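You operate a simulated robot arm through the tools that you are given. There is no shell and no other tool.

Carry out the task below with a simulated two-armed robot. There is one attempt and no reset: what you move stays moved.

Task
The calendar still says May. Change it to Saturday the 1st of June.
Fine: stand the May block on the dresser. Set down upright: month block.

The check looks at the end state, three seconds after you hand in, the way a careful person would. Anything else that was tipped, shoved, dropped, spilled or broken makes it a failure.

Robot
Two 7-joint arms with fingered hands on one trunk that stands fixed in place. Base frame: the origin is at the foot of the trunk, x ahead of it, y to its left, z up; the work surface is at about z = 0.78. Readings come in m, degrees, newtons and seconds.
The left shoulder is at [0.07, 0.142, 1.164], the right one opposite. With the tool pointing down near the work surface each hand reaches from about 0.1 to 0.78 m from the base axis, measured 20 degrees to its own side. Payload 3.6 kg a hand.
The tool frame of a hand sits at the grasp point between the pads (the TCP): z along the fingers, y along the line on which they close. The tips reach 0.025 m beyond it. The gripper opens to 0.088 m; its body begins 0.029 m behind the TCP. The gripper is a hand of 5 fingers: y runs from the thumb to the fingers, the wrist lies at [-0.013, -0.097, -0.162] in the tool frame, and closing takes about 1.5 s.
Orientation is told as [roll, pitch, yaw] about the base's x, y, z axes, in that order, counted from this pose: with the fingers straight down and the wrist toward the robot, the tool's x, y and z point along [0, 1, 0], [1, 0, 0] and [0, 0, -1] of the base frame.

Tools
- The arms move only by the tool jog_arm. It takes "left_rows", "right_rows" or both (then of equal length, played together; a hand with none holds still); each is a list that holds one entry, the list of rows, each a list of 6 numbers: the shift along the tool's x, y, z in m, then the turn, a rotation vector about the tool's x, y, z in degrees. In form: [[[tx, ty, tz, rx, ry, rz], ...]]. A call has 1 to 20 rows; each row is the pose to reach, as a shift and turn from the pose commanded when the call began, along the tool's axes at that moment. "left_claw" and "right_claw" are, for a hand that has rows, the finger opening in m, from 0 to 0.088, set as the call begins (left out, the last holds). Rows are played at 5 a second. More than 0.05 m and 8.6 degrees between two rows, or a gripper value outside its range, and nothing of the call is played. Where a pose cannot be reached the arm comes as near as it can. A force on the tool above 70 N (or 10 N above the force at the start of the call, whichever is more), or a blocked arm, ends the call early, and 0.2 s more pass. The fingers move at their own pace (about 0.072 m/s each) and stop on an object; they squeeze with about 28 N. The grip force told is the motor's: it shows also when the fingers shut on nothing. Time passes only in rows, and 0.2 s behind the last, so rows that repeat a pose let the fingers close. The reply holds the time, the measured pose of the TCP, the force on the tool along the base axes, the opening and the grip force, in the units named above and with some noise, with the torque about the TCP (base axes, N m) and any sound that the robot's microphone picked up.
- Cameras (640 x 400 px; columns grow to the right, rows downward): "scene" is now at [0.1302, -0.0421, 1.3985]; the picture's right is [-0.48, -0.88, 0.00], its down [-0.47, 0.26, -0.84] and it looks along [0.74, -0.41, -0.54] (base axes); focal length 286 px, centre (320, 200). "left" rides on the left gripper at [-0.059, -0.079, -0.105] in its tool frame; the picture's right is [-0.73, -0.32, 0.61], its down [0.62, -0.68, 0.38] and it looks along [0.29, 0.66, 0.70] (tool axes); focal length 234 px, centre (320, 200). "right" rides on the right gripper at [0.059, -0.079, -0.105] in its tool frame; the picture's right is [-0.73, 0.32, -0.61], its down [-0.62, -0.68, 0.38] and it looks along [-0.29, 0.66, 0.70] (tool axes); focal length 234 px, centre (320, 200).
- camera(camera): a new picture of that camera. The clock stands still meanwhile.
- slide_trunk(by): slides the trunk up (or, below 0, down) by that many m; the arms and the scene camera ride with it, the base frame stays. It gives what a move gives, with no picture.
- finger_targets(index, middle, ring, little, thumb_bend, thumb_turn, hand): sets how far each is bent, from 0 (flat) to 1 (curled in); at 0.3 the hand is open as for a grip, at 0.7 the pads meet at the TCP. One left out holds its place. A second passes; each finger stops where it meets its share of the squeeze, and holds until it gets a number again. A gripper value or a shape takes the hand back. It gives what a move gives, with no picture; readings hold the bend of each and the force on index, middle, ring, little, thumb and palm. thumb_turn goes from beside the hand (0) to across from the fingers (1), as for a grip.
- set_grasp(shape, hand): the hand has 5 fingers and takes this shape, open, in about a second: jaw (thumb against the fingers, like two jaws); tri (thumb and two fingers); tip (a fingertip pinch); poke (one finger out to press); point (the index stretched); flat (the hand flat); cup (the hand cupped); fist (a fist). The gripper value then closes the fingers along that shape, each until it touches; the sizes above hold for jaw. It gives what a move gives, with no picture.
- pan_tilt(pan, tilt): turns the head with the scene camera to pan (to the left, within 86 degrees either way) and tilt (down, from -29 to 69), counted from straight ahead of the robot. It gives what a move gives.
- pixel_to_xyz(camera, pixels): there is no depth. For up to 12 entries [column, row, z] of the newest picture of that camera ("zoom" is the newest enlarged one), the place [x, y] in the base frame at which the ray of that pixel passes the height z, good to about 0.002 m. The clock stands still meanwhile.
- zoom(camera, box): a new picture of the part [left, top, right, bottom] of that camera's present view, enlarged. The clock stands still meanwhile.
- job_done(): hands the job in; it is judged then, once.

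Unless the task says otherwise, let go and move clear before handing in.

The tools are called after "Request:" as name(argument=value, ...) on one line, values as JSON. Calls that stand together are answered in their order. jog_arm: Moves the arms, as the interface text tells. Its arguments: {"type":"object","properties":{"left_rows":{"type":"array","items":{"type":"array","items":{"type":"array","items":{"type":"number"}}}},"left_claw":{"type":"number"},"right_rows":{"type":"array","items":{"type":"array","items":{"type":"array","items":{"type":"number"}}}},"right_claw":{"type":"number"}},"required":[]} The other tools are called the same way: slide_trunk (by) moves the trunk up or down; set_grasp (shape, hand) gives the hand a shape; finger_targets (index, middle, ring, little, thumb_bend, thumb_turn, hand) moves the fingers one by one; pan_tilt (pan, tilt) turns the head that bears the scene camera; camera (camera) takes a picture; pixel_to_xyz (camera, pixels) gives the place at which the rays of pixels pass given heights; zoom (camera, box) takes an enlarged picture of a part of a camera's view; job_done () hands the job in.

At the start:

```text
time: 0.0
left_eef_pos: [0.5677, -0.0076, 1.1162]
left_tcp_rot: [0.0, 0.1, 0.0]
left_ft_force: [0.1, 0.5, 0.5]
left_moment: [0.02, 0.0, 0.0]
left_gripper_width: 0.0879
left_grasp_force: 0.0
left_shape: jaw
left_bend: [0.3, 0.3, 0.3, 0.3, 0.3, 0.98]
left_finger forces: [0.0, 0.0, 0.0, 0.0, 0.0, 0.0]
right_eef_pos: [0.4063, -0.3555, 1.1934]
right_tcp_rot: [0.0, 0.0, 0.0]
right_ft_force: [-0.1, -0.7, -0.8]
right_moment: [0.01, 0.0, 0.01]
right_gripper_width: 0.0877
right_grasp_force: 0.1
right_shape: jaw
right_bend: [0.3, 0.3, 0.3, 0.3, 0.3, 0.98]
right_finger forces: [0.1, 0.0, 0.0, 0.0, 0.1, 0.1]
trunk travel left (down, up): [-0.7, 0.24]
head pan, tilt (commanded): [-28.8, 32.6]
```

scene: 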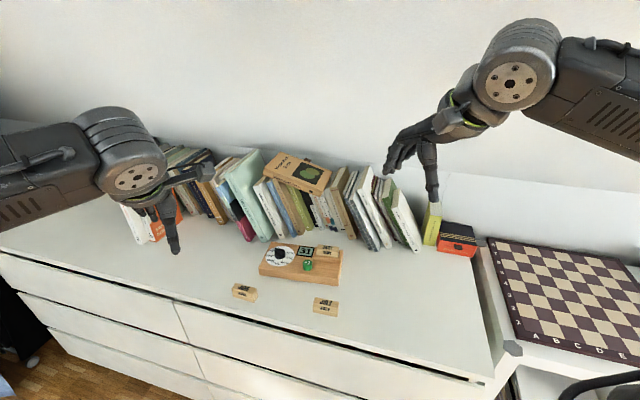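
right: 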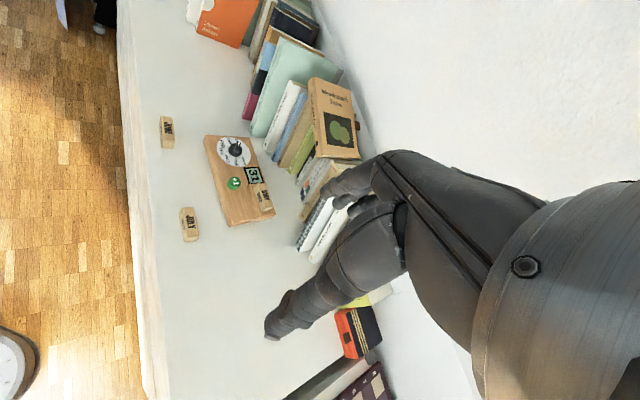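
left: 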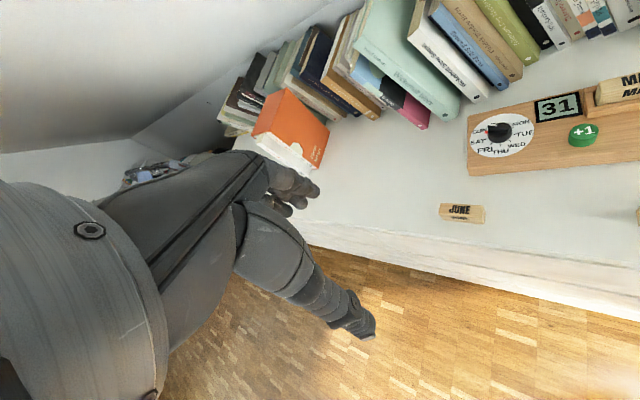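

The scene picture shows the calendar board around (300,262) with a weekday dial, the "31" window, a green +1 button and the May block, and the JUNE (244,292) and JULY (326,305) blocks on the dresser. I'll zoom in to see the details.

Request:
zoom(camera="scene", box=[220, 230, 360, 318])

Request:
zoom(camera="left", box=[430, 60, 640, 240])

Request:
zoom(camera="right", box=[140, 100, 300, 250])

```text
4.55 times, centred on (290, 274) of scene
```

zoom: 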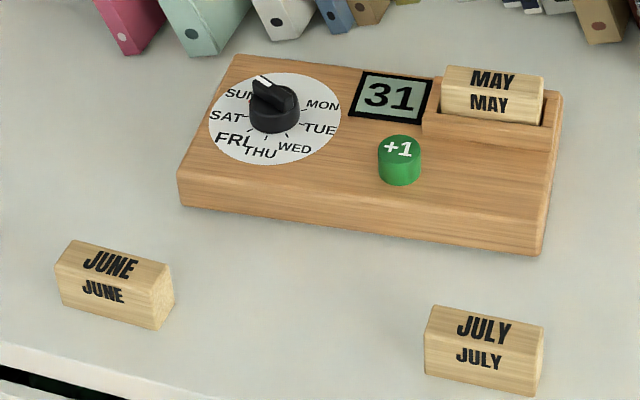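

```text
2.22 times, centred on (535, 150) of left
```

zoom: 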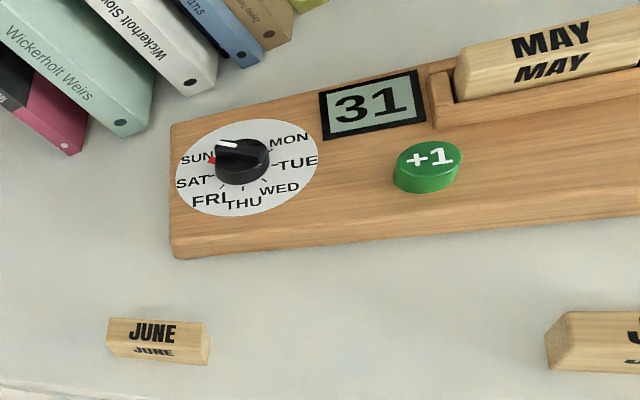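

```text
2.67 times, centred on (220, 175) of right
```

zoom: 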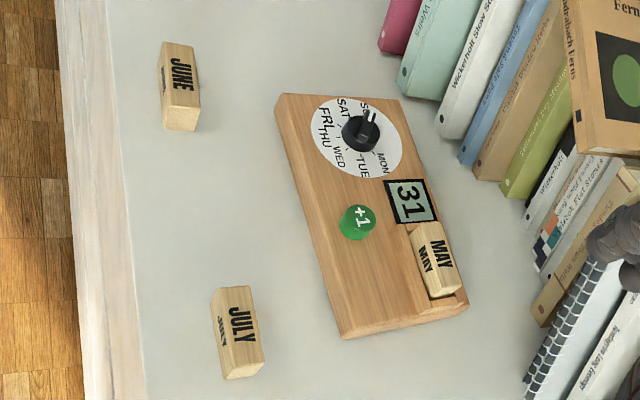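

The dial's knob at zoom (275,108) has a white pointer mark; I need to see it more closely, and also get positions for the objects.

Request:
zoom(camera="left", box=[465, 95, 545, 165])

Request:
zoom(camera="right", box=[205, 130, 275, 195])

Request:
zoom(camera="scene", box=[255, 240, 315, 278])

```text
5.71 times, centred on (505, 130) of left
```

zoom: 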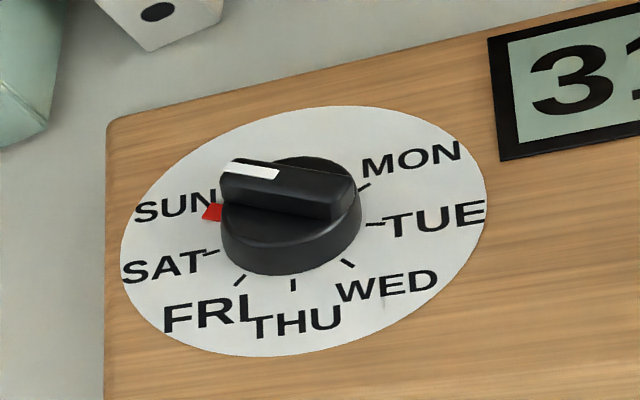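

```text
6.15 times, centred on (240, 162) of right
```

zoom: 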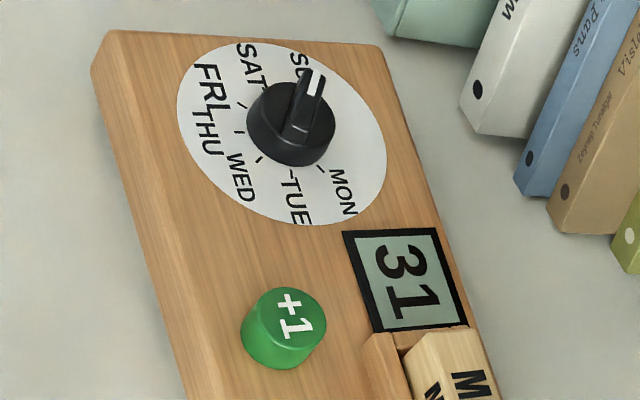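

```text
10.53 times, centred on (285, 259) of scene
```

zoom: 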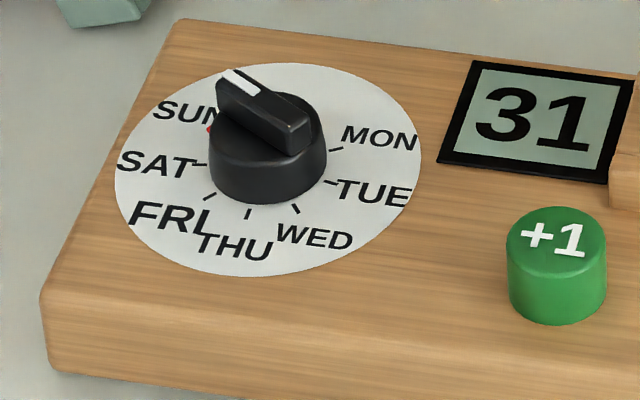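

The knob's pointer appears to be near SUN, with a red tick there. Now I'll measure the key points in the scene view at candidate heights.

Request:
zoom(camera="scene", box=[220, 230, 360, 318])

Request:
pixel_to_xyz(camera="zoom", pixels=[[62, 303, 0.78], [155, 328, 0.78], [173, 298, 0.78], [427, 377, 0.78], [535, 393, 0.78], [180, 207, 0.78], [540, 253, 0.78], [178, 175, 0.8], [540, 225, 0.8], [235, 55, 0.8], [562, 95, 0.8], [275, 118, 0.8]])

Request:
camera(camera="left")

Request:
camera(camera="right")

```text
4.55 times, centred on (290, 274) of scene
```

zoom: 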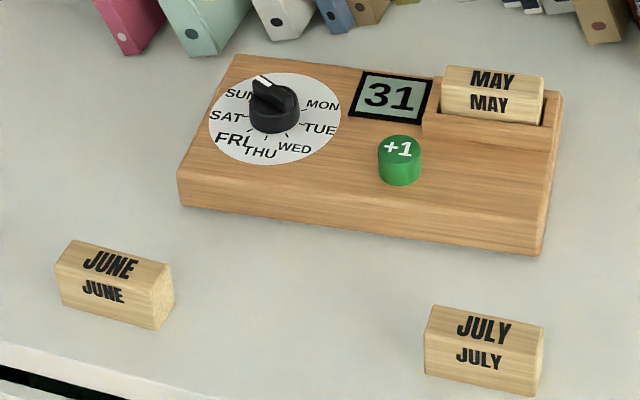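

```text
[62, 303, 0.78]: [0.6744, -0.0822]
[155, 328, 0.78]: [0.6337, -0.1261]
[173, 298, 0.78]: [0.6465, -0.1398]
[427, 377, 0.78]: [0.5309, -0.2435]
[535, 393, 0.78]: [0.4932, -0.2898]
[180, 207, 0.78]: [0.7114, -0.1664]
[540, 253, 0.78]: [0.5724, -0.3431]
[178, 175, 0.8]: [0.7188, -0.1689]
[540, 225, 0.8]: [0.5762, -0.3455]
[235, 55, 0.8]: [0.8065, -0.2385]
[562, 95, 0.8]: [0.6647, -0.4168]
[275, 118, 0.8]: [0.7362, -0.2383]
```

```text
taken
```

left: 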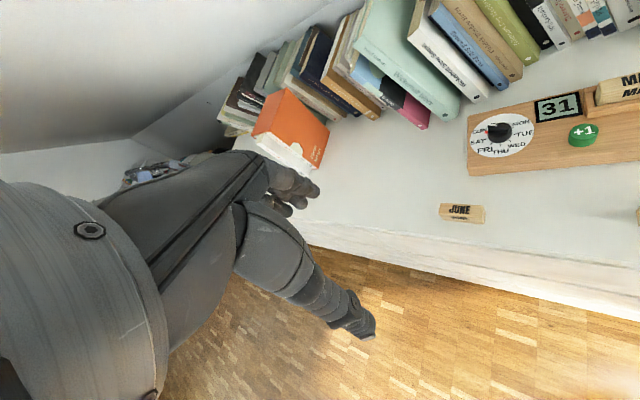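

```text
taken
```

right: 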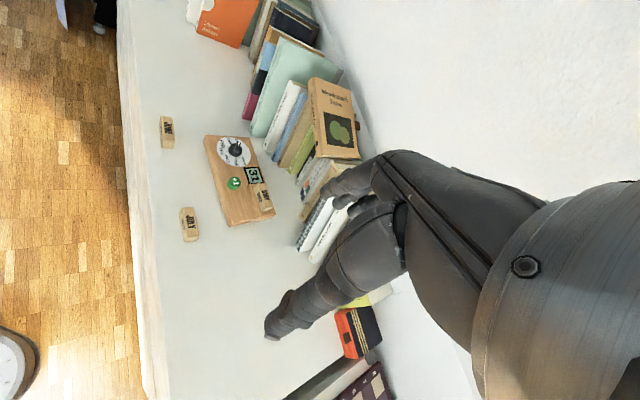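

The board runs at about -38° yaw with its front-left bottom corner at (0.711,-0.166). Now I'll measure the dial and knob in an enlarged scene view.

Request:
zoom(camera="scene", box=[255, 240, 315, 278])

Request:
pixel_to_xyz(camera="zoom", pixels=[[115, 172, 0.807], [421, 150, 0.807], [285, 64, 0.807], [225, 277, 0.807], [337, 149, 0.807], [330, 183, 0.807], [295, 208, 0.807], [248, 213, 0.807], [210, 197, 0.807], [199, 163, 0.807], [209, 130, 0.807]])

Request:
pixel_to_xyz(camera="zoom", pixels=[[228, 75, 0.83], [300, 125, 0.83], [240, 80, 0.83], [275, 118, 0.83], [211, 145, 0.82], [325, 135, 0.82], [505, 250, 0.807], [605, 250, 0.807], [555, 325, 0.807], [556, 235, 0.82], [42, 290, 0.8], [182, 20, 0.807]])

```text
10.53 times, centred on (285, 259) of scene
```

zoom: 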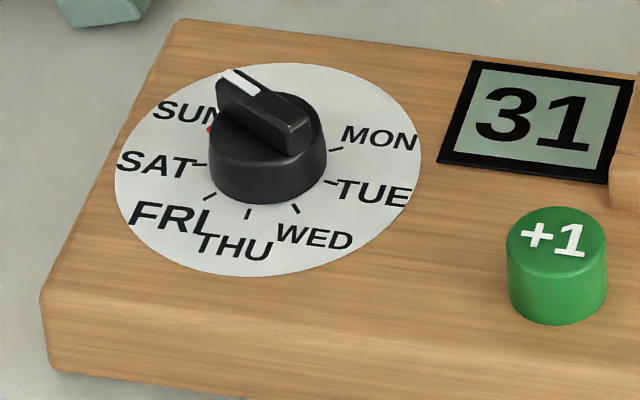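

```text
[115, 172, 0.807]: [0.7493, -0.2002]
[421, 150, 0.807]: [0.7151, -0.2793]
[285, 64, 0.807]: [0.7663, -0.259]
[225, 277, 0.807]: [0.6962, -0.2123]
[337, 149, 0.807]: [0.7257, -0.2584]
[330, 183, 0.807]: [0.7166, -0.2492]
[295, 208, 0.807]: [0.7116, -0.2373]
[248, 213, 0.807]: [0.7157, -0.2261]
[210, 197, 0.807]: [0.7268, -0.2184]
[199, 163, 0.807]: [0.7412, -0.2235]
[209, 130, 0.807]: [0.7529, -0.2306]
```

```text
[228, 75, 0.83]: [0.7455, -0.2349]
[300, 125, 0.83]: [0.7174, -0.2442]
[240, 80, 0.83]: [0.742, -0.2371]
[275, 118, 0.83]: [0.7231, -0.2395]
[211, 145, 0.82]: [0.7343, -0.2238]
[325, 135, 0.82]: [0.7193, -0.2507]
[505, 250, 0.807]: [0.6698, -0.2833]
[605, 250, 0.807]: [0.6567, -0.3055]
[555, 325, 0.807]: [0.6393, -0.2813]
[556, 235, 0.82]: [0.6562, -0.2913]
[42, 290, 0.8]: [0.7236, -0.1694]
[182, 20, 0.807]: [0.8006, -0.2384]
```

The dial centre is at about (0.732,-0.238), but the knob's own parallax makes its heading uncertain. I'll bring the right hand closer for a better camera view and move the left arm out of the way.

Request:
jog_arm(left_rows=[[[0.036, -0.02, 0, 0, 0, 0], [0.072, -0.04, 0, 0, 0, 0], [0.108, -0.06, 0, 0, 0, 0], [0.144, -0.08, 0, 0, 0, 0], [0.18, -0.1, 0, 0, 0, 0], [0.216, -0.12, 0, 0, 0, 0], [0.252, -0.14, 0, 0, 0, 0]]], right_rows=[[[0.008, 0.016, 0.027, 0, 0, 0], [0.016, 0.032, 0.055, 0, 0, 0], [0.024, 0.049, 0.083, 0, 0, 0], [0.031, 0.065, 0.11, 0, 0, 0], [0.039, 0.081, 0.138, 0, 0, 0], [0.047, 0.098, 0.165, 0, 0, 0], [0.055, 0.114, 0.193, 0, 0, 0]]])

Request:
camera(camera="right")

Request:
camera(camera="scene")

```text
time: 1.6
left_eef_pos: [0.425, 0.2478, 1.1142]
left_tcp_rot: [-0.1, -0.1, 0.0]
left_ft_force: [0.3, 0.5, 0.0]
left_moment: [-0.04, -0.01, 0.02]
left_gripper_width: 0.0879
left_grasp_force: 0.1
left_shape: jaw
left_bend: [0.3, 0.3, 0.3, 0.3, 0.3, 0.98]
left_finger forces: [0.0, 0.0, 0.0, 0.0, 0.0, 0.0]
right_eef_pos: [0.5194, -0.3017, 0.9993]
right_tcp_rot: [-0.1, 0.0, 0.0]
right_ft_force: [0.7, 0.1, -0.4]
right_moment: [-0.01, 0.01, -0.03]
right_gripper_width: 0.0878
right_grasp_force: 0.1
right_shape: jaw
right_bend: [0.3, 0.3, 0.3, 0.3, 0.3, 0.98]
right_finger forces: [0.0, 0.0, 0.0, 0.0, 0.0, 0.0]
trunk travel left (down, up): [-0.7, 0.24]
head pan, tilt (commanded): [-28.8, 32.6]
```

```text
taken
```

right: 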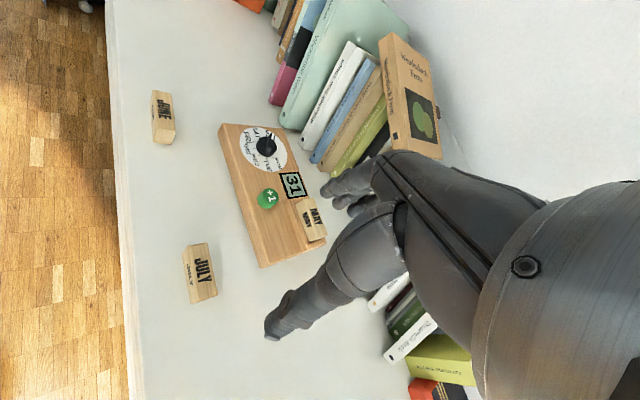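

```text
taken
```

scene: 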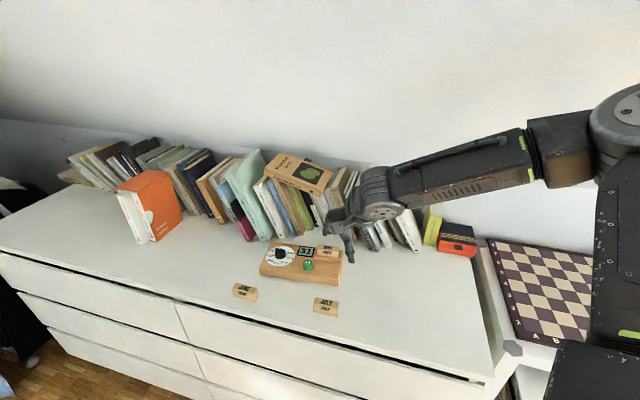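

The right camera now sees the board at (270,190) more closely. I'll zoom in on the dial.

Request:
zoom(camera="right", box=[225, 115, 305, 185])

Request:
zoom(camera="right", box=[250, 150, 340, 270])

```text
5.71 times, centred on (265, 150) of right
```

zoom: 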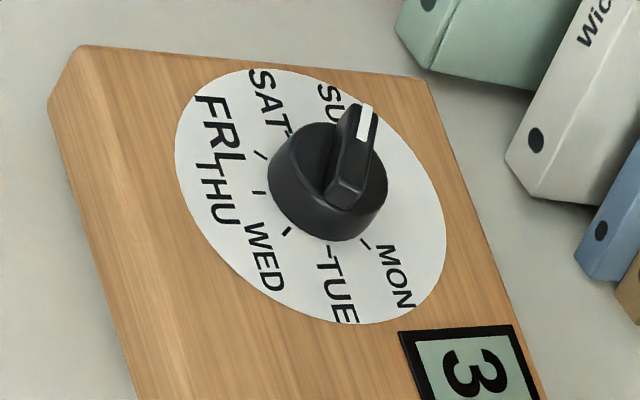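

```text
3.33 times, centred on (295, 210) of right
```

zoom: 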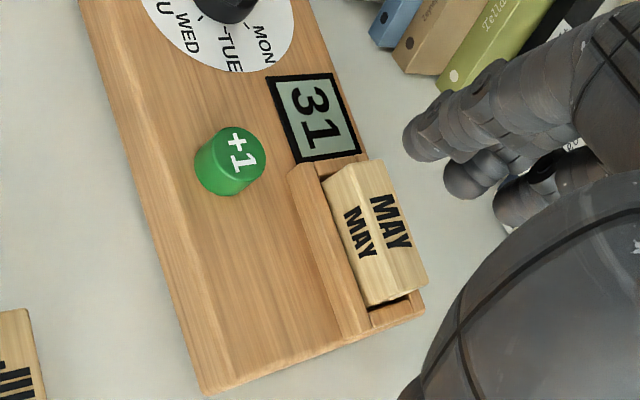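

The ridge's white tip is at zoom (368,106) with its tail near (347,188). I'll re-zoom and measure these for triangulation with the scene view.

Request:
zoom(camera="right", box=[225, 115, 305, 185])

Request:
pixel_to_xyz(camera="zoom", pixels=[[368, 106, 0.82], [368, 106, 0.84], [349, 183, 0.82], [349, 183, 0.84], [177, 165, 0.807], [446, 240, 0.807], [240, 69, 0.807], [375, 322, 0.807], [363, 242, 0.807], [287, 231, 0.807], [259, 191, 0.807], [261, 156, 0.807]])

Request:
zoom(camera="scene", box=[255, 240, 315, 278])

Request:
pixel_to_xyz(camera="zoom", pixels=[[231, 70, 0.82], [231, 70, 0.84], [296, 124, 0.82], [296, 124, 0.84], [555, 215, 0.82], [555, 215, 0.83]])

```text
5.71 times, centred on (265, 150) of right
```

zoom: 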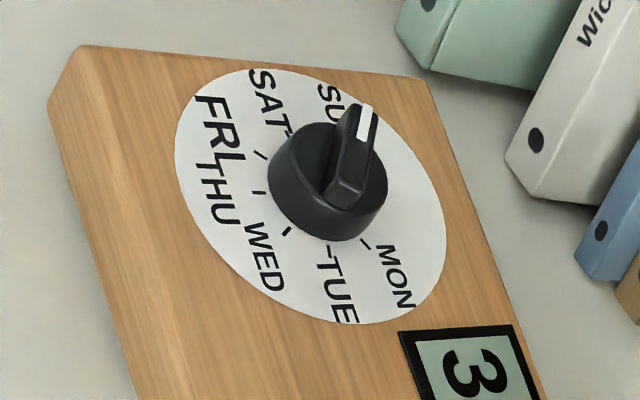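

```text
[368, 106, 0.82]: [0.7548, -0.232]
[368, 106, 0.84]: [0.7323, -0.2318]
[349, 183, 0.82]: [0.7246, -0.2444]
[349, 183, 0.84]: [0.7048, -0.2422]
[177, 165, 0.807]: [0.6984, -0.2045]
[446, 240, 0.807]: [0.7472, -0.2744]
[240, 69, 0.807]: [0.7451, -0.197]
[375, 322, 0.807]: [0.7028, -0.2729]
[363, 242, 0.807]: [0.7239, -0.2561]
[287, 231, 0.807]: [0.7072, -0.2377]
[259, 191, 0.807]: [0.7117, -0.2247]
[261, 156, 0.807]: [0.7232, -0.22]
```

```text
10.53 times, centred on (285, 259) of scene
```

zoom: 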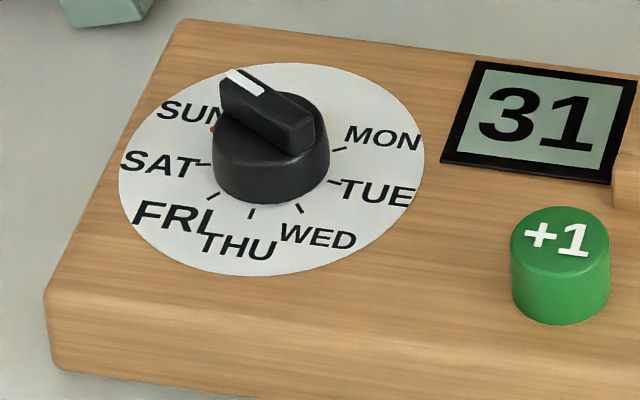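

```text
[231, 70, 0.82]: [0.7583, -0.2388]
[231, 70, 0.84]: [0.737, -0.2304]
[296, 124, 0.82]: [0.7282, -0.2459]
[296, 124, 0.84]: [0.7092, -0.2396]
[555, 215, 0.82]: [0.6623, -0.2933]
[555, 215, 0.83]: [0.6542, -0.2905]
```

The two cameras disagree by a few mm on the dial centre, so I'll fit the label positions in both views to get tick spacing and headings.

Request:
pixel_to_xyz(camera="zoom", pixels=[[383, 137, 0.807], [378, 192, 0.807], [318, 236, 0.807], [240, 248, 0.807], [170, 217, 0.807], [157, 165, 0.807], [190, 113, 0.807], [338, 149, 0.807], [335, 182, 0.807], [299, 208, 0.807], [251, 213, 0.807], [213, 196, 0.807]])

Request:
zoom(camera="right", box=[225, 115, 305, 185])

Request:
pixel_to_xyz(camera="zoom", pixels=[[397, 275, 0.807], [336, 285, 0.807], [265, 256, 0.807], [217, 192, 0.807], [216, 128, 0.807], [265, 100, 0.807], [330, 105, 0.807], [363, 243, 0.807], [329, 250, 0.807], [287, 231, 0.807], [259, 191, 0.807], [261, 155, 0.807]])

```text
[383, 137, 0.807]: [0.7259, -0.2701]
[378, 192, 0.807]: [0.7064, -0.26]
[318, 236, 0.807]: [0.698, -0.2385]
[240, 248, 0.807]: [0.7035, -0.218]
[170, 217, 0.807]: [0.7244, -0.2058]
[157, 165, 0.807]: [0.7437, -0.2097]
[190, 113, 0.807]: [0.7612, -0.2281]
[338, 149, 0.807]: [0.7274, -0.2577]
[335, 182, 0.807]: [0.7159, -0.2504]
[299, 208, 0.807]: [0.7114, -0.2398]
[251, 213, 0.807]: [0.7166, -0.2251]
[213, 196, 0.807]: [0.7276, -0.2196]
```

```text
5.71 times, centred on (265, 150) of right
```

zoom: 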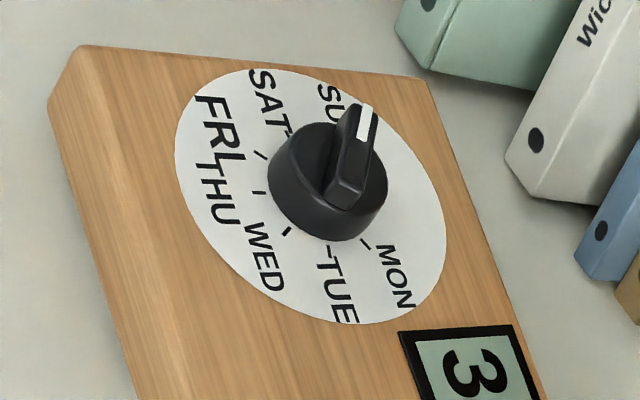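

```text
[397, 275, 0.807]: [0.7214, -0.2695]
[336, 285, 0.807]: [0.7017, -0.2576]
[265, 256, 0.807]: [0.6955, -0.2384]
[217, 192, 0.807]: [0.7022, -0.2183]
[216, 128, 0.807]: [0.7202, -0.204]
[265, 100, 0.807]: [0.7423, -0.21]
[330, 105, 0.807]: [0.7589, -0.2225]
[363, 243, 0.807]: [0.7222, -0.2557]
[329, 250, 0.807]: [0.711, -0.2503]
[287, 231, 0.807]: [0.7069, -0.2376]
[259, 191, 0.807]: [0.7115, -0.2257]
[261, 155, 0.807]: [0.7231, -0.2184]
```

Label fitting gives a dial centre of about (0.7285,-0.2375), 40° tick spacing, SUN at 22° and SAT at 62°; the pointer reads SUN now. Next I'll measure the MAY block, its slot and the JUNE block.

Request:
zoom(camera="scene", box=[296, 238, 356, 276])

Request:
zoom(camera="scene", box=[225, 275, 265, 305])

Request:
zoom(camera="right", box=[270, 180, 350, 240])

Request:
zoom(camera="right", box=[130, 80, 200, 150])

```text
10.53 times, centred on (326, 257) of scene
```

zoom: 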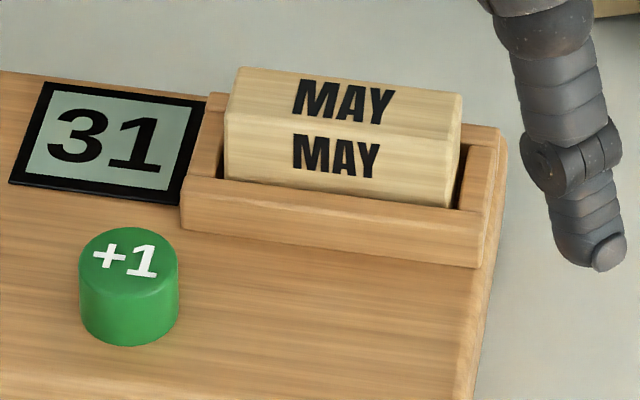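

```text
13.33 times, centred on (245, 290) of scene
```

zoom: 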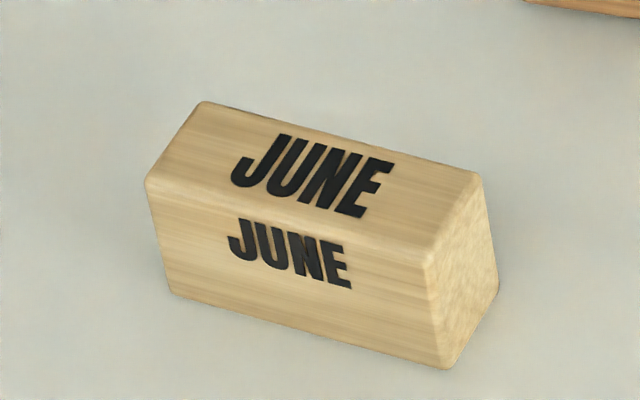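

```text
6.67 times, centred on (310, 210) of right
```

zoom: 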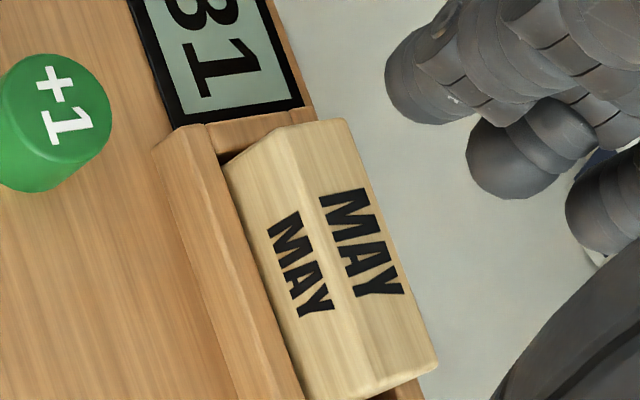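

```text
5.71 times, centred on (165, 115) of right
```

zoom: 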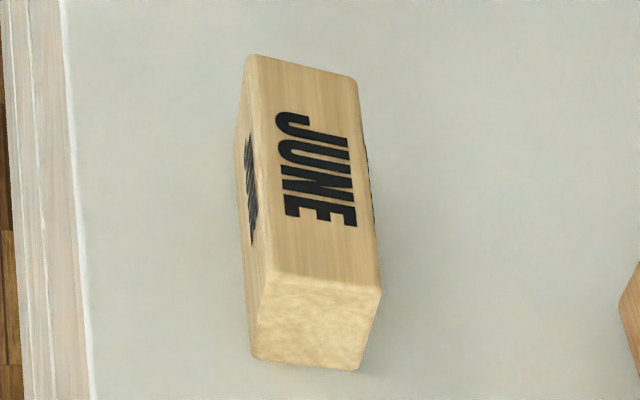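

The tray has a raised rim of about 1 cm around MAY, and the blocks are labelled on the top and front faces. I'll measure JUNE, MAY and the tray in both views.

Request:
pixel_to_xyz(camera="zoom", pixels=[[252, 357, 0.78], [358, 368, 0.78], [268, 270, 0.81], [380, 290, 0.81], [250, 60, 0.81], [353, 80, 0.81]])

Request:
pixel_to_xyz(camera="scene", pixels=[[233.9, 296.9, 0.78], [254.4, 302.6, 0.78], [258.3, 297.3, 0.78], [232.0, 288.7, 0.81], [253.1, 294.65, 0.81], [257.2, 288.5, 0.81], [236.2, 282.7, 0.81]])

Request:
zoom(camera="scene", box=[296, 238, 356, 276])

Request:
pixel_to_xyz(camera="zoom", pixels=[[238, 68, 0.84], [462, 93, 0.84], [456, 153, 0.84], [226, 115, 0.84], [450, 205, 0.82], [227, 180, 0.82], [182, 187, 0.82], [480, 240, 0.82], [505, 130, 0.82], [182, 230, 0.807], [480, 268, 0.807], [205, 95, 0.82]])

Request:
zoom(camera="right", box=[270, 180, 350, 240])

Request:
pixel_to_xyz(camera="zoom", pixels=[[345, 120, 0.84], [437, 365, 0.84], [365, 395, 0.84], [282, 150, 0.84], [282, 150, 0.85], [345, 120, 0.85], [225, 165, 0.82], [300, 395, 0.82], [155, 150, 0.807], [235, 395, 0.807], [180, 130, 0.82]])

```text
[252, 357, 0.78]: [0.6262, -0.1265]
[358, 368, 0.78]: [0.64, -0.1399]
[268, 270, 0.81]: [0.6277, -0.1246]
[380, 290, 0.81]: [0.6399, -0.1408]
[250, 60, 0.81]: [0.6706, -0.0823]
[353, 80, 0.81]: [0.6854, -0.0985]
```

```text
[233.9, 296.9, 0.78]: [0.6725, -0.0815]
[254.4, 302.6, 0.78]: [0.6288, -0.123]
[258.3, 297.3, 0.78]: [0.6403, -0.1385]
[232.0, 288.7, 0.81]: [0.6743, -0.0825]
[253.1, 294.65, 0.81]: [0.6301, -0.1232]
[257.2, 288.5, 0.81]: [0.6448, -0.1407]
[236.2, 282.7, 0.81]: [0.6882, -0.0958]
```

```text
10.53 times, centred on (326, 257) of scene
```

zoom: 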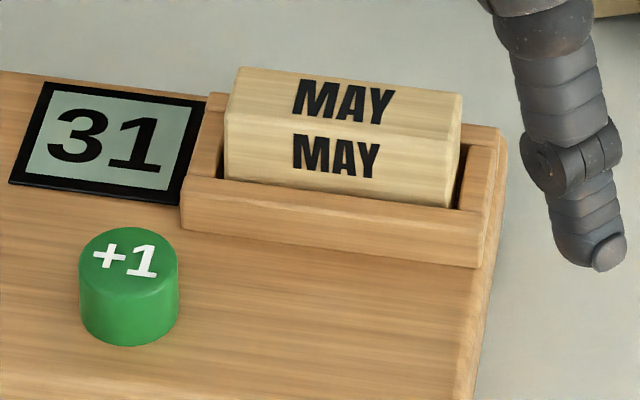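

```text
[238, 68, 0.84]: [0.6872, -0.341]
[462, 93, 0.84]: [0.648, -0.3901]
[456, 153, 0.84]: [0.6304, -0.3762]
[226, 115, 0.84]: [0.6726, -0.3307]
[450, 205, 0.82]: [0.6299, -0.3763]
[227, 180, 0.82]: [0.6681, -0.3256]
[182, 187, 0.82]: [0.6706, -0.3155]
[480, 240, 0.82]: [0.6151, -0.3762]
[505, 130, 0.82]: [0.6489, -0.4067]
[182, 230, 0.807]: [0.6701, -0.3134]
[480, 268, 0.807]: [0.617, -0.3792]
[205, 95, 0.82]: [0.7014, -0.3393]
```

```text
6.67 times, centred on (310, 210) of right
```

zoom: 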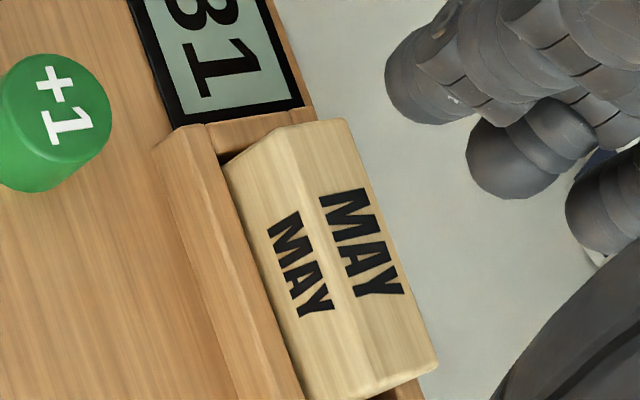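

```text
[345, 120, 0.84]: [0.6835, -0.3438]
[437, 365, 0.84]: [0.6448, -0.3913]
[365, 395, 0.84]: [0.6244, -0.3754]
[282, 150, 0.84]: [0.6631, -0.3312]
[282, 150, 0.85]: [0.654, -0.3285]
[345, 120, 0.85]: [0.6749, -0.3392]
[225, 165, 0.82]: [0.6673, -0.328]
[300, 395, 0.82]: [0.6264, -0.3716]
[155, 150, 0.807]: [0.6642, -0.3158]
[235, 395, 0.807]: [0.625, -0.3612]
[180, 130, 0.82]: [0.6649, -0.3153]
```

JUNE measures about 0.060×0.021×0.031 m at (0.658,-0.111) with yaw -46°, and MAY is centred near (0.657,-0.360) with about 19 mm exposed above the rim. I'll check clearance to the books and find the free spot on the dresser.

Request:
camera(camera="scene")

Request:
pixel_to_xyz(camera="scene", pixels=[[351, 239, 0.78], [270, 241, 0.78], [375, 248, 0.78], [400, 300, 0.78], [380, 290, 0.78], [420, 280, 0.78], [480, 380, 0.78], [180, 300, 0.78], [441, 252, 0.78], [475, 257, 0.78], [340, 335, 0.78], [300, 340, 0.78]])

Request:
zoom(camera="scene", box=[290, 190, 430, 280])

```text
taken
```

scene: 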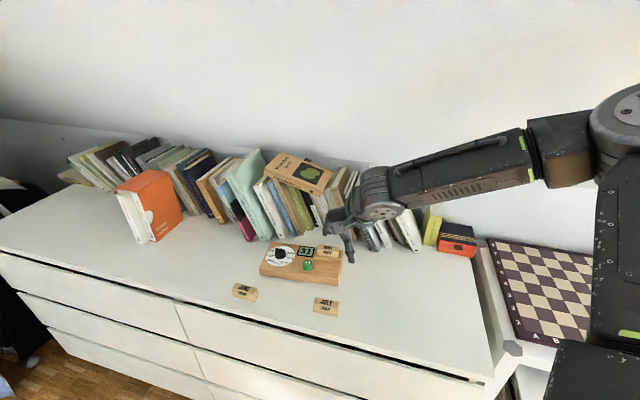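

```text
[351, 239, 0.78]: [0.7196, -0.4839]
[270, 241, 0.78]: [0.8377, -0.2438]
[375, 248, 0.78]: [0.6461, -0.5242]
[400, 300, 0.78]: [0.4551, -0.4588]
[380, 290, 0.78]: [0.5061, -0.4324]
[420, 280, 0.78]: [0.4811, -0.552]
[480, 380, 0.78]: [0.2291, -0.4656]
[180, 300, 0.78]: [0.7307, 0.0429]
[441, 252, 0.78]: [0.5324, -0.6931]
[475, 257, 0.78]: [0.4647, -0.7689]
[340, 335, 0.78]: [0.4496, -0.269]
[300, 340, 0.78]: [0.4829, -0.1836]
```

```text
4.44 times, centred on (360, 235) of scene
```

zoom: 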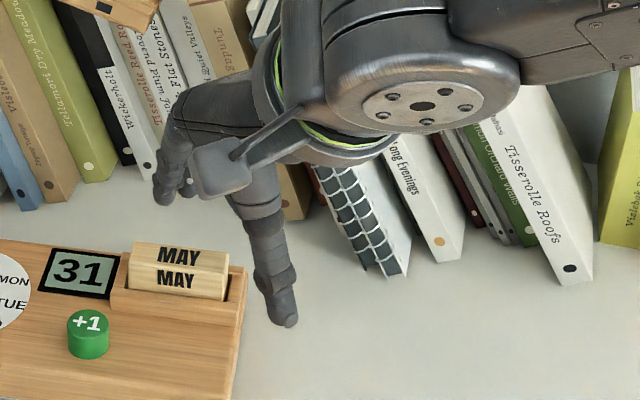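

Clearance behind MAY to the books is about 0.12 m. I'll move the right hand above MAY at yaw -38° with the fingers part-open, still well above the block.

Request:
jog_arm(right_rows=[[[-0.0117, 0.0271, 0.01, 0, 0, 7.6], [-0.0233, 0.0542, 0.02, 0, 0, 15.2], [-0.035, 0.0814, 0.03, 0, 0, 22.8], [-0.0466, 0.1085, 0.04, 0, 0, 30.4], [-0.0583, 0.1356, 0.05, 0, 0, 38], [-0.0583, 0.1356, 0.05, 0, 0, 38]]], right_claw=0.06)

Request:
camera(camera="right")

Request:
camera(camera="scene")

```text
time: 3.0
left_eef_pos: [0.4257, 0.2449, 1.118]
left_tcp_rot: [-0.1, 0.1, 0.1]
left_ft_force: [0.0, 0.0, -0.3]
left_moment: [-0.01, -0.01, -0.03]
left_gripper_width: 0.0878
left_grasp_force: 0.1
left_shape: jaw
left_bend: [0.3, 0.3, 0.3, 0.3, 0.3, 0.98]
left_finger forces: [0.1, 0.1, 0.0, 0.0, 0.0, 0.0]
right_eef_pos: [0.6531, -0.3591, 0.9469]
right_tcp_rot: [0.0, 0.0, -38.0]
right_ft_force: [0.4, -0.5, 0.7]
right_moment: [0.03, 0.0, 0.0]
right_gripper_width: 0.0603
right_grasp_force: 0.0
right_shape: jaw
right_bend: [0.28, 0.38, 0.34, 0.35, 0.59, 0.99]
right_finger forces: [0.0, 0.1, 0.0, 0.1, 0.0, 0.0]
trunk travel left (down, up): [-0.7, 0.24]
head pan, tilt (commanded): [-28.8, 32.6]
```

```text
taken
```

right: 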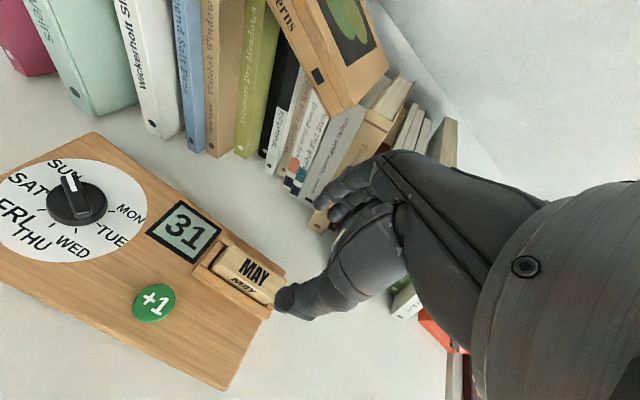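

```text
taken
```

scene: 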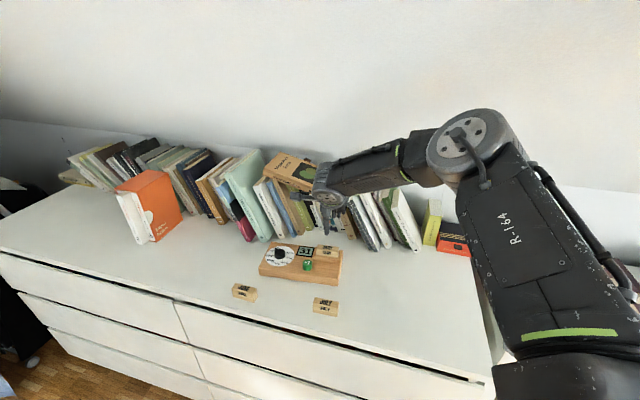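

The hand is above and right of MAY at yaw -38°. I'll zoom in on the hand to check clearance to the books before lowering.

Request:
zoom(camera="scene", box=[250, 140, 390, 270])

Request:
zoom(camera="right", box=[180, 150, 400, 330])

Request:
pixel_to_xyz(camera="right", pixels=[[70, 176, 0.825], [77, 207, 0.825], [80, 207, 0.807], [228, 236, 0.838], [284, 272, 0.838], [216, 257, 0.838], [270, 303, 0.819], [150, 300, 0.82]])

```text
3.08 times, centred on (320, 205) of scene
```

zoom: 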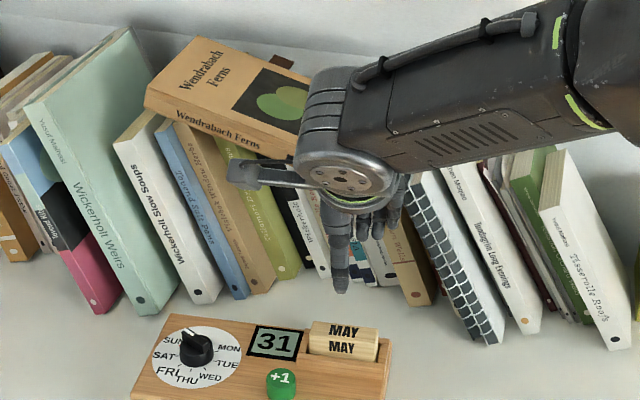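

```text
2.22 times, centred on (290, 240) of right
```

zoom: 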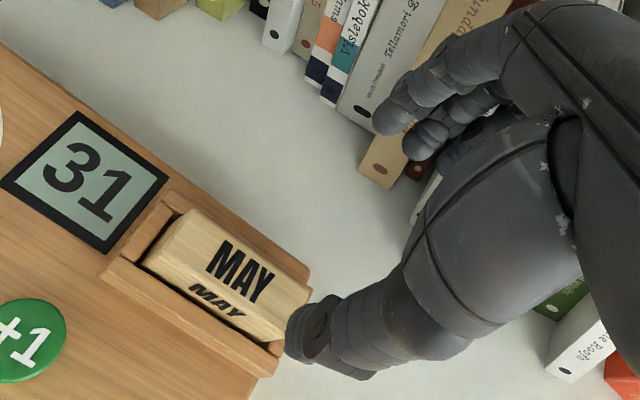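

```text
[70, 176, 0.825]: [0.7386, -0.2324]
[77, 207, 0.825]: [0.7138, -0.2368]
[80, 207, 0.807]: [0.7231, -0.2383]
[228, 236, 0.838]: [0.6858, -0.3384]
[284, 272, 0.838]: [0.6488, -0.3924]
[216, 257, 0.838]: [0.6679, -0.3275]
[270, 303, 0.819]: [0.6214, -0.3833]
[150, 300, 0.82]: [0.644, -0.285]
```

There's good clearance to the books. I'll zoom tighter on the MAY block in the right camera for accurate corner positions.

Request:
zoom(camera="right", box=[205, 232, 295, 302])

```text
5.71 times, centred on (250, 267) of right
```

zoom: 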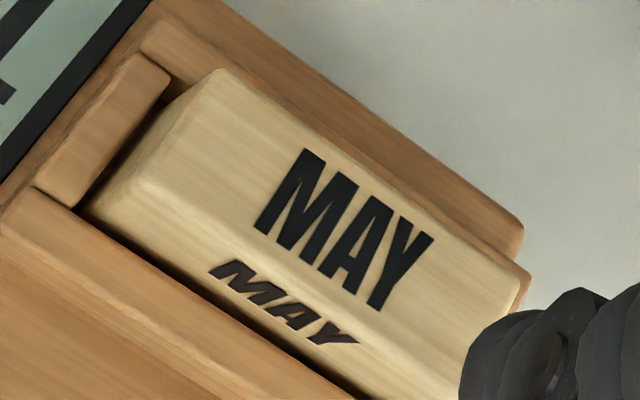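

Request:
pixel_to_xyz(camera="zoom", pixels=[[220, 70, 0.838], [530, 275, 0.838], [130, 190, 0.838], [445, 392, 0.838], [37, 190, 0.819], [350, 398, 0.819], [165, 75, 0.819], [148, 18, 0.819], [523, 230, 0.819], [2, 225, 0.819], [90, 215, 0.819]])

```text
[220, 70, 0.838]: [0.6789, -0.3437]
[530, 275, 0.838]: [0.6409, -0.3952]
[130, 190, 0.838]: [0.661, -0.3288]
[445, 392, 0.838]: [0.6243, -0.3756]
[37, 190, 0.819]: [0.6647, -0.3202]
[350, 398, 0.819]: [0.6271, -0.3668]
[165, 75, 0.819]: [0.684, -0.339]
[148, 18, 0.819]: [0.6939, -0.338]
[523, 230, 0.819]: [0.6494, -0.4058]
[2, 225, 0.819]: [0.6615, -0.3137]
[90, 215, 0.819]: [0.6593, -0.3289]
```

The right view implies the objects are a bit higher than I assumed (x mismatch of ~8 mm versus the scene view). I'll cross-check heights with the dial and the board corner from this new viewpoint.

Request:
zoom(camera="right", box=[0, 150, 160, 260])

Request:
zoom(camera="right", box=[180, 330, 280, 400])

Request:
zoom(camera="scene", box=[310, 255, 350, 285])

```text
3.64 times, centred on (80, 205) of right
```

zoom: 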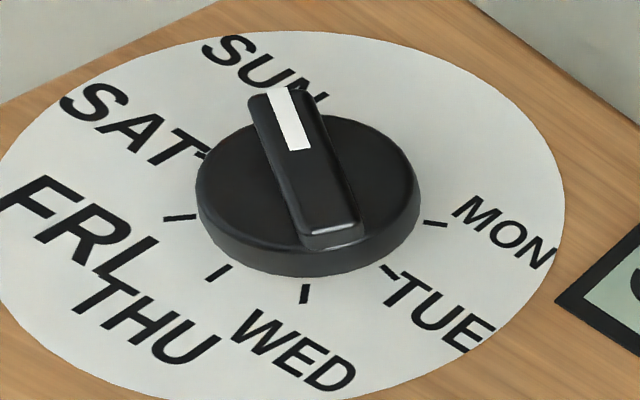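

```text
5.71 times, centred on (230, 365) of right
```

zoom: 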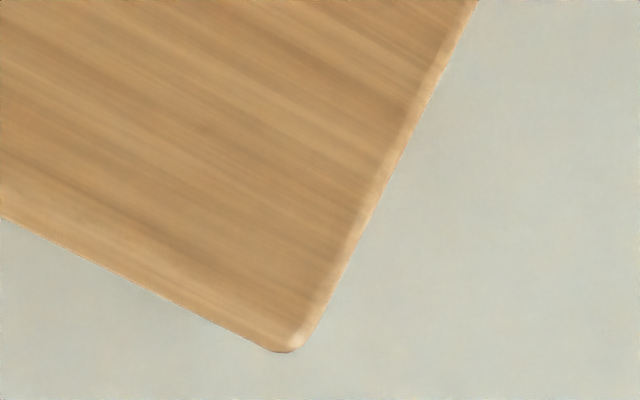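

```text
13.33 times, centred on (330, 270) of scene
```

zoom: 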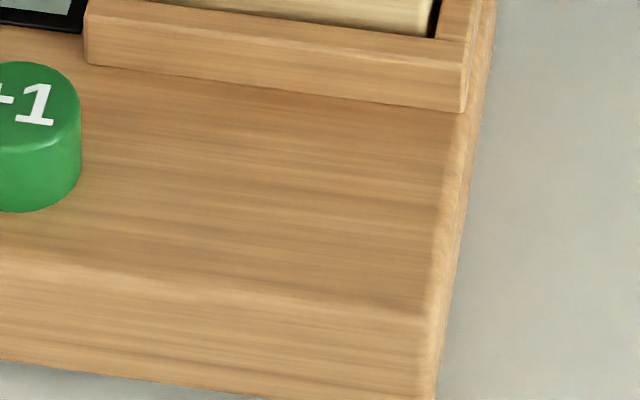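

Request:
pixel_to_xyz(camera="right", pixels=[[131.4, 213.8, 0.81], [113.8, 236.1, 0.81], [72.6, 246.25, 0.81], [34.6, 239.4, 0.81], [15.4, 214.6, 0.81], [27.7, 183.8, 0.81], [64.9, 169.25, 0.81], [72.6, 246.25, 0.82], [64.9, 169.25, 0.82], [224.75, 391.25, 0.8], [224.75, 391.25, 0.82]])

Request:
pixel_to_xyz(camera="scene", pixels=[[338.4, 278.6, 0.8], [338.4, 278.6, 0.82], [340.7, 263.4, 0.81], [340.7, 263.4, 0.82], [340.9, 259.3, 0.82], [340.9, 259.3, 0.83]])

Request:
pixel_to_xyz(camera="right", pixels=[[61, 169, 0.83], [76, 205, 0.83], [72, 160, 0.83], [65, 175, 0.83], [82, 212, 0.83]])

```text
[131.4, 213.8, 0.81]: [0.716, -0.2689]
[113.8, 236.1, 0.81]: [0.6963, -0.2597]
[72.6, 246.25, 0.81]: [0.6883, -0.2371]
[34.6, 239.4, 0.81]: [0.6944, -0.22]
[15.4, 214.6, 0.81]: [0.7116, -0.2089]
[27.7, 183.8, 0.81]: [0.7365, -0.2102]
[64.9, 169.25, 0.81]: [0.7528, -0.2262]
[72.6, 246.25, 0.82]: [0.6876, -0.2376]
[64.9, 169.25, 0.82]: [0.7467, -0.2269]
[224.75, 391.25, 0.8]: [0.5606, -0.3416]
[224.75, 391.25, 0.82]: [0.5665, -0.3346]
```

```text
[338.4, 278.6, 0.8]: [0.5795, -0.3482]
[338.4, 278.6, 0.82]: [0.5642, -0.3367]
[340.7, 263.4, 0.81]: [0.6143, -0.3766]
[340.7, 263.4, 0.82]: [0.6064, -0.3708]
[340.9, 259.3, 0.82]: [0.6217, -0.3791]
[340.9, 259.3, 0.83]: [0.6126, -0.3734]
```

```text
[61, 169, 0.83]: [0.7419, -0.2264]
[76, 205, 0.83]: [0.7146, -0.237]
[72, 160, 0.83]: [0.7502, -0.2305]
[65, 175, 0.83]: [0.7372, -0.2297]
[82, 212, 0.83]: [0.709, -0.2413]
```

Triangulation puts the board top near z=0.818, the rim near 0.829 and MAY's top near 0.849 at about (0.651,-0.357). I'll lower the hand part way and look again.

Request:
jog_arm(right_rows=[[[0.0003, -0.001, 0.02, 0, 0, 0], [0.0006, -0.002, 0.04, 0, 0, 0], [0.0008, -0.0033, 0.06, 0, 0, 0], [0.0008, -0.0033, 0.06, 0, 0, 0]]])

Request:
camera(camera="right")

Request:
zoom(camera="right", box=[200, 170, 400, 330])

Request:
zoom(camera="scene", box=[270, 180, 390, 290])

```text
time: 4.0
left_eef_pos: [0.4253, 0.2445, 1.1162]
left_tcp_rot: [0.0, -0.2, 0.0]
left_ft_force: [-0.4, 0.5, -0.8]
left_moment: [0.0, 0.0, 0.04]
left_gripper_width: 0.0876
left_grasp_force: 0.1
left_shape: jaw
left_bend: [0.3, 0.3, 0.3, 0.3, 0.3, 0.98]
left_finger forces: [0.1, 0.0, 0.0, 0.0, 0.1, 0.0]
right_eef_pos: [0.6314, -0.3609, 0.9052]
right_tcp_rot: [0.1, 0.0, -38.0]
right_ft_force: [-0.2, -0.1, 0.9]
right_moment: [0.01, -0.03, -0.01]
right_gripper_width: 0.0605
right_grasp_force: 0.1
right_shape: jaw
right_bend: [0.28, 0.38, 0.34, 0.35, 0.59, 0.99]
right_finger forces: [0.1, 0.0, 0.0, 0.0, 0.1, 0.0]
right hand out of reach, approached as far as the arm can: row 1, 2, 3, 4
trunk travel left (down, up): [-0.7, 0.24]
head pan, tilt (commanded): [-28.8, 32.6]
```

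```text
taken
```

right: 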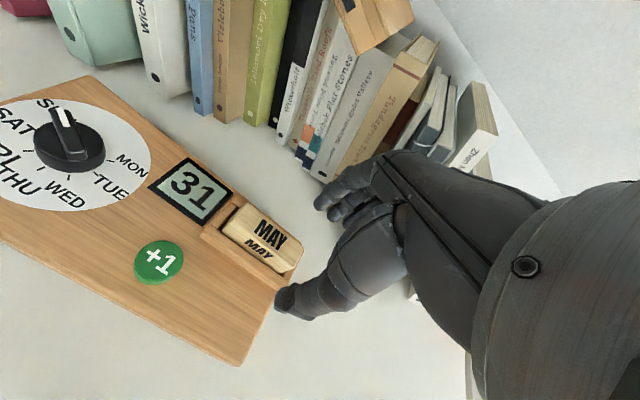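

```text
2.50 times, centred on (300, 250) of right
```

zoom: 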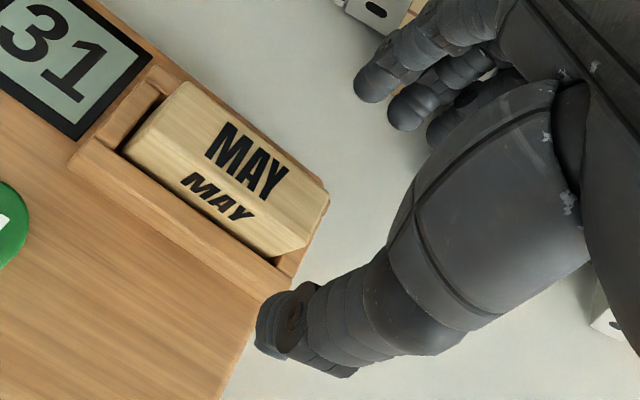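

```text
3.64 times, centred on (330, 235) of scene
```

zoom: 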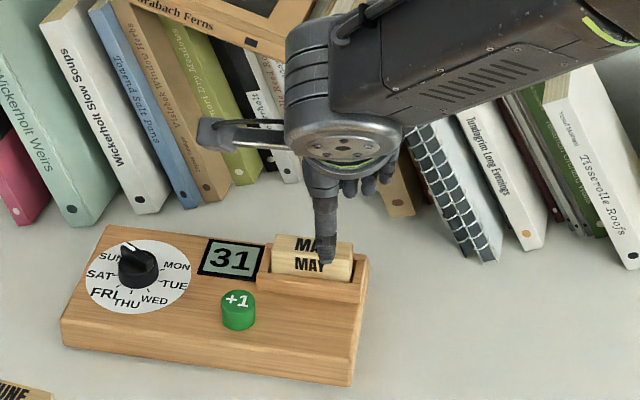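

The arm reports it is out of reach at this height (it stopped at x=0.631, z=0.905). I'll raise the hand back up and then lower the trunk, so the same arm posture works at a lower height.

Request:
jog_arm(right_rows=[[[0, 0, -0.035, 0, 0, 0], [0, 0, -0.07, 0, 0, 0], [0, 0, -0.105, 0, 0, 0], [0, 0, -0.14, 0, 0, 0], [0, 0, -0.16, 0, 0, 0], [0, 0, -0.16, 0, 0, 0]]])

```text
time: 5.4
left_eef_pos: [0.426, 0.245, 1.1167]
left_tcp_rot: [-0.1, 0.0, -0.1]
left_ft_force: [0.2, -0.6, 0.2]
left_moment: [-0.01, 0.04, 0.0]
left_gripper_width: 0.088
left_grasp_force: 0.0
left_shape: jaw
left_bend: [0.3, 0.3, 0.3, 0.3, 0.3, 0.98]
left_finger forces: [0.0, 0.1, 0.0, 0.1, 0.0, 0.1]
right_eef_pos: [0.6312, -0.3622, 1.0709]
right_tcp_rot: [0.0, 0.0, -38.0]
right_ft_force: [-1.0, -0.1, 0.1]
right_moment: [-0.01, 0.0, -0.01]
right_gripper_width: 0.0602
right_grasp_force: 0.0
right_shape: jaw
right_bend: [0.28, 0.38, 0.34, 0.35, 0.59, 0.99]
right_finger forces: [0.0, 0.1, 0.0, 0.1, 0.0, 0.0]
trunk travel left (down, up): [-0.7, 0.24]
head pan, tilt (commanded): [-28.8, 32.6]
```

The hand is at z=1.071, so lowering the trunk 0.15 m puts it near z=0.92, still clear of everything.

Request:
slide_trunk(by=-0.15)

Request:
camera(camera="scene")

Request:
camera(camera="right")

```text
time: 7.2
left_eef_pos: [0.4249, 0.2449, 0.9671]
left_tcp_rot: [0.0, -0.1, 0.0]
left_ft_force: [0.9, -0.3, -0.2]
left_moment: [-0.02, -0.03, -0.01]
left_gripper_width: 0.0878
left_grasp_force: 0.2
left_shape: jaw
left_bend: [0.3, 0.3, 0.3, 0.3, 0.3, 0.98]
left_finger forces: [0.1, 0.1, 0.0, 0.1, 0.1, 0.1]
right_eef_pos: [0.6315, -0.3634, 0.9204]
right_tcp_rot: [0.0, 0.0, -37.9]
right_ft_force: [-0.4, -0.1, 0.3]
right_moment: [0.0, 0.0, 0.04]
right_gripper_width: 0.0604
right_grasp_force: 0.0
right_shape: jaw
right_bend: [0.28, 0.38, 0.34, 0.35, 0.59, 0.99]
right_finger forces: [0.0, 0.0, 0.0, 0.0, 0.0, 0.0]
trunk travel left (down, up): [-0.55, 0.39]
head pan, tilt (commanded): [-28.8, 32.6]
```

```text
taken
```

scene: 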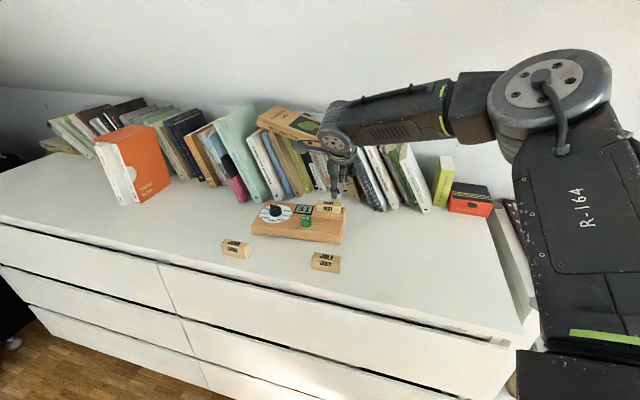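

```text
taken
```

right: 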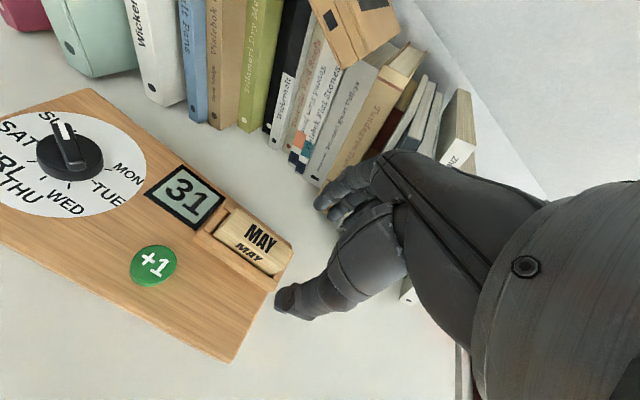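

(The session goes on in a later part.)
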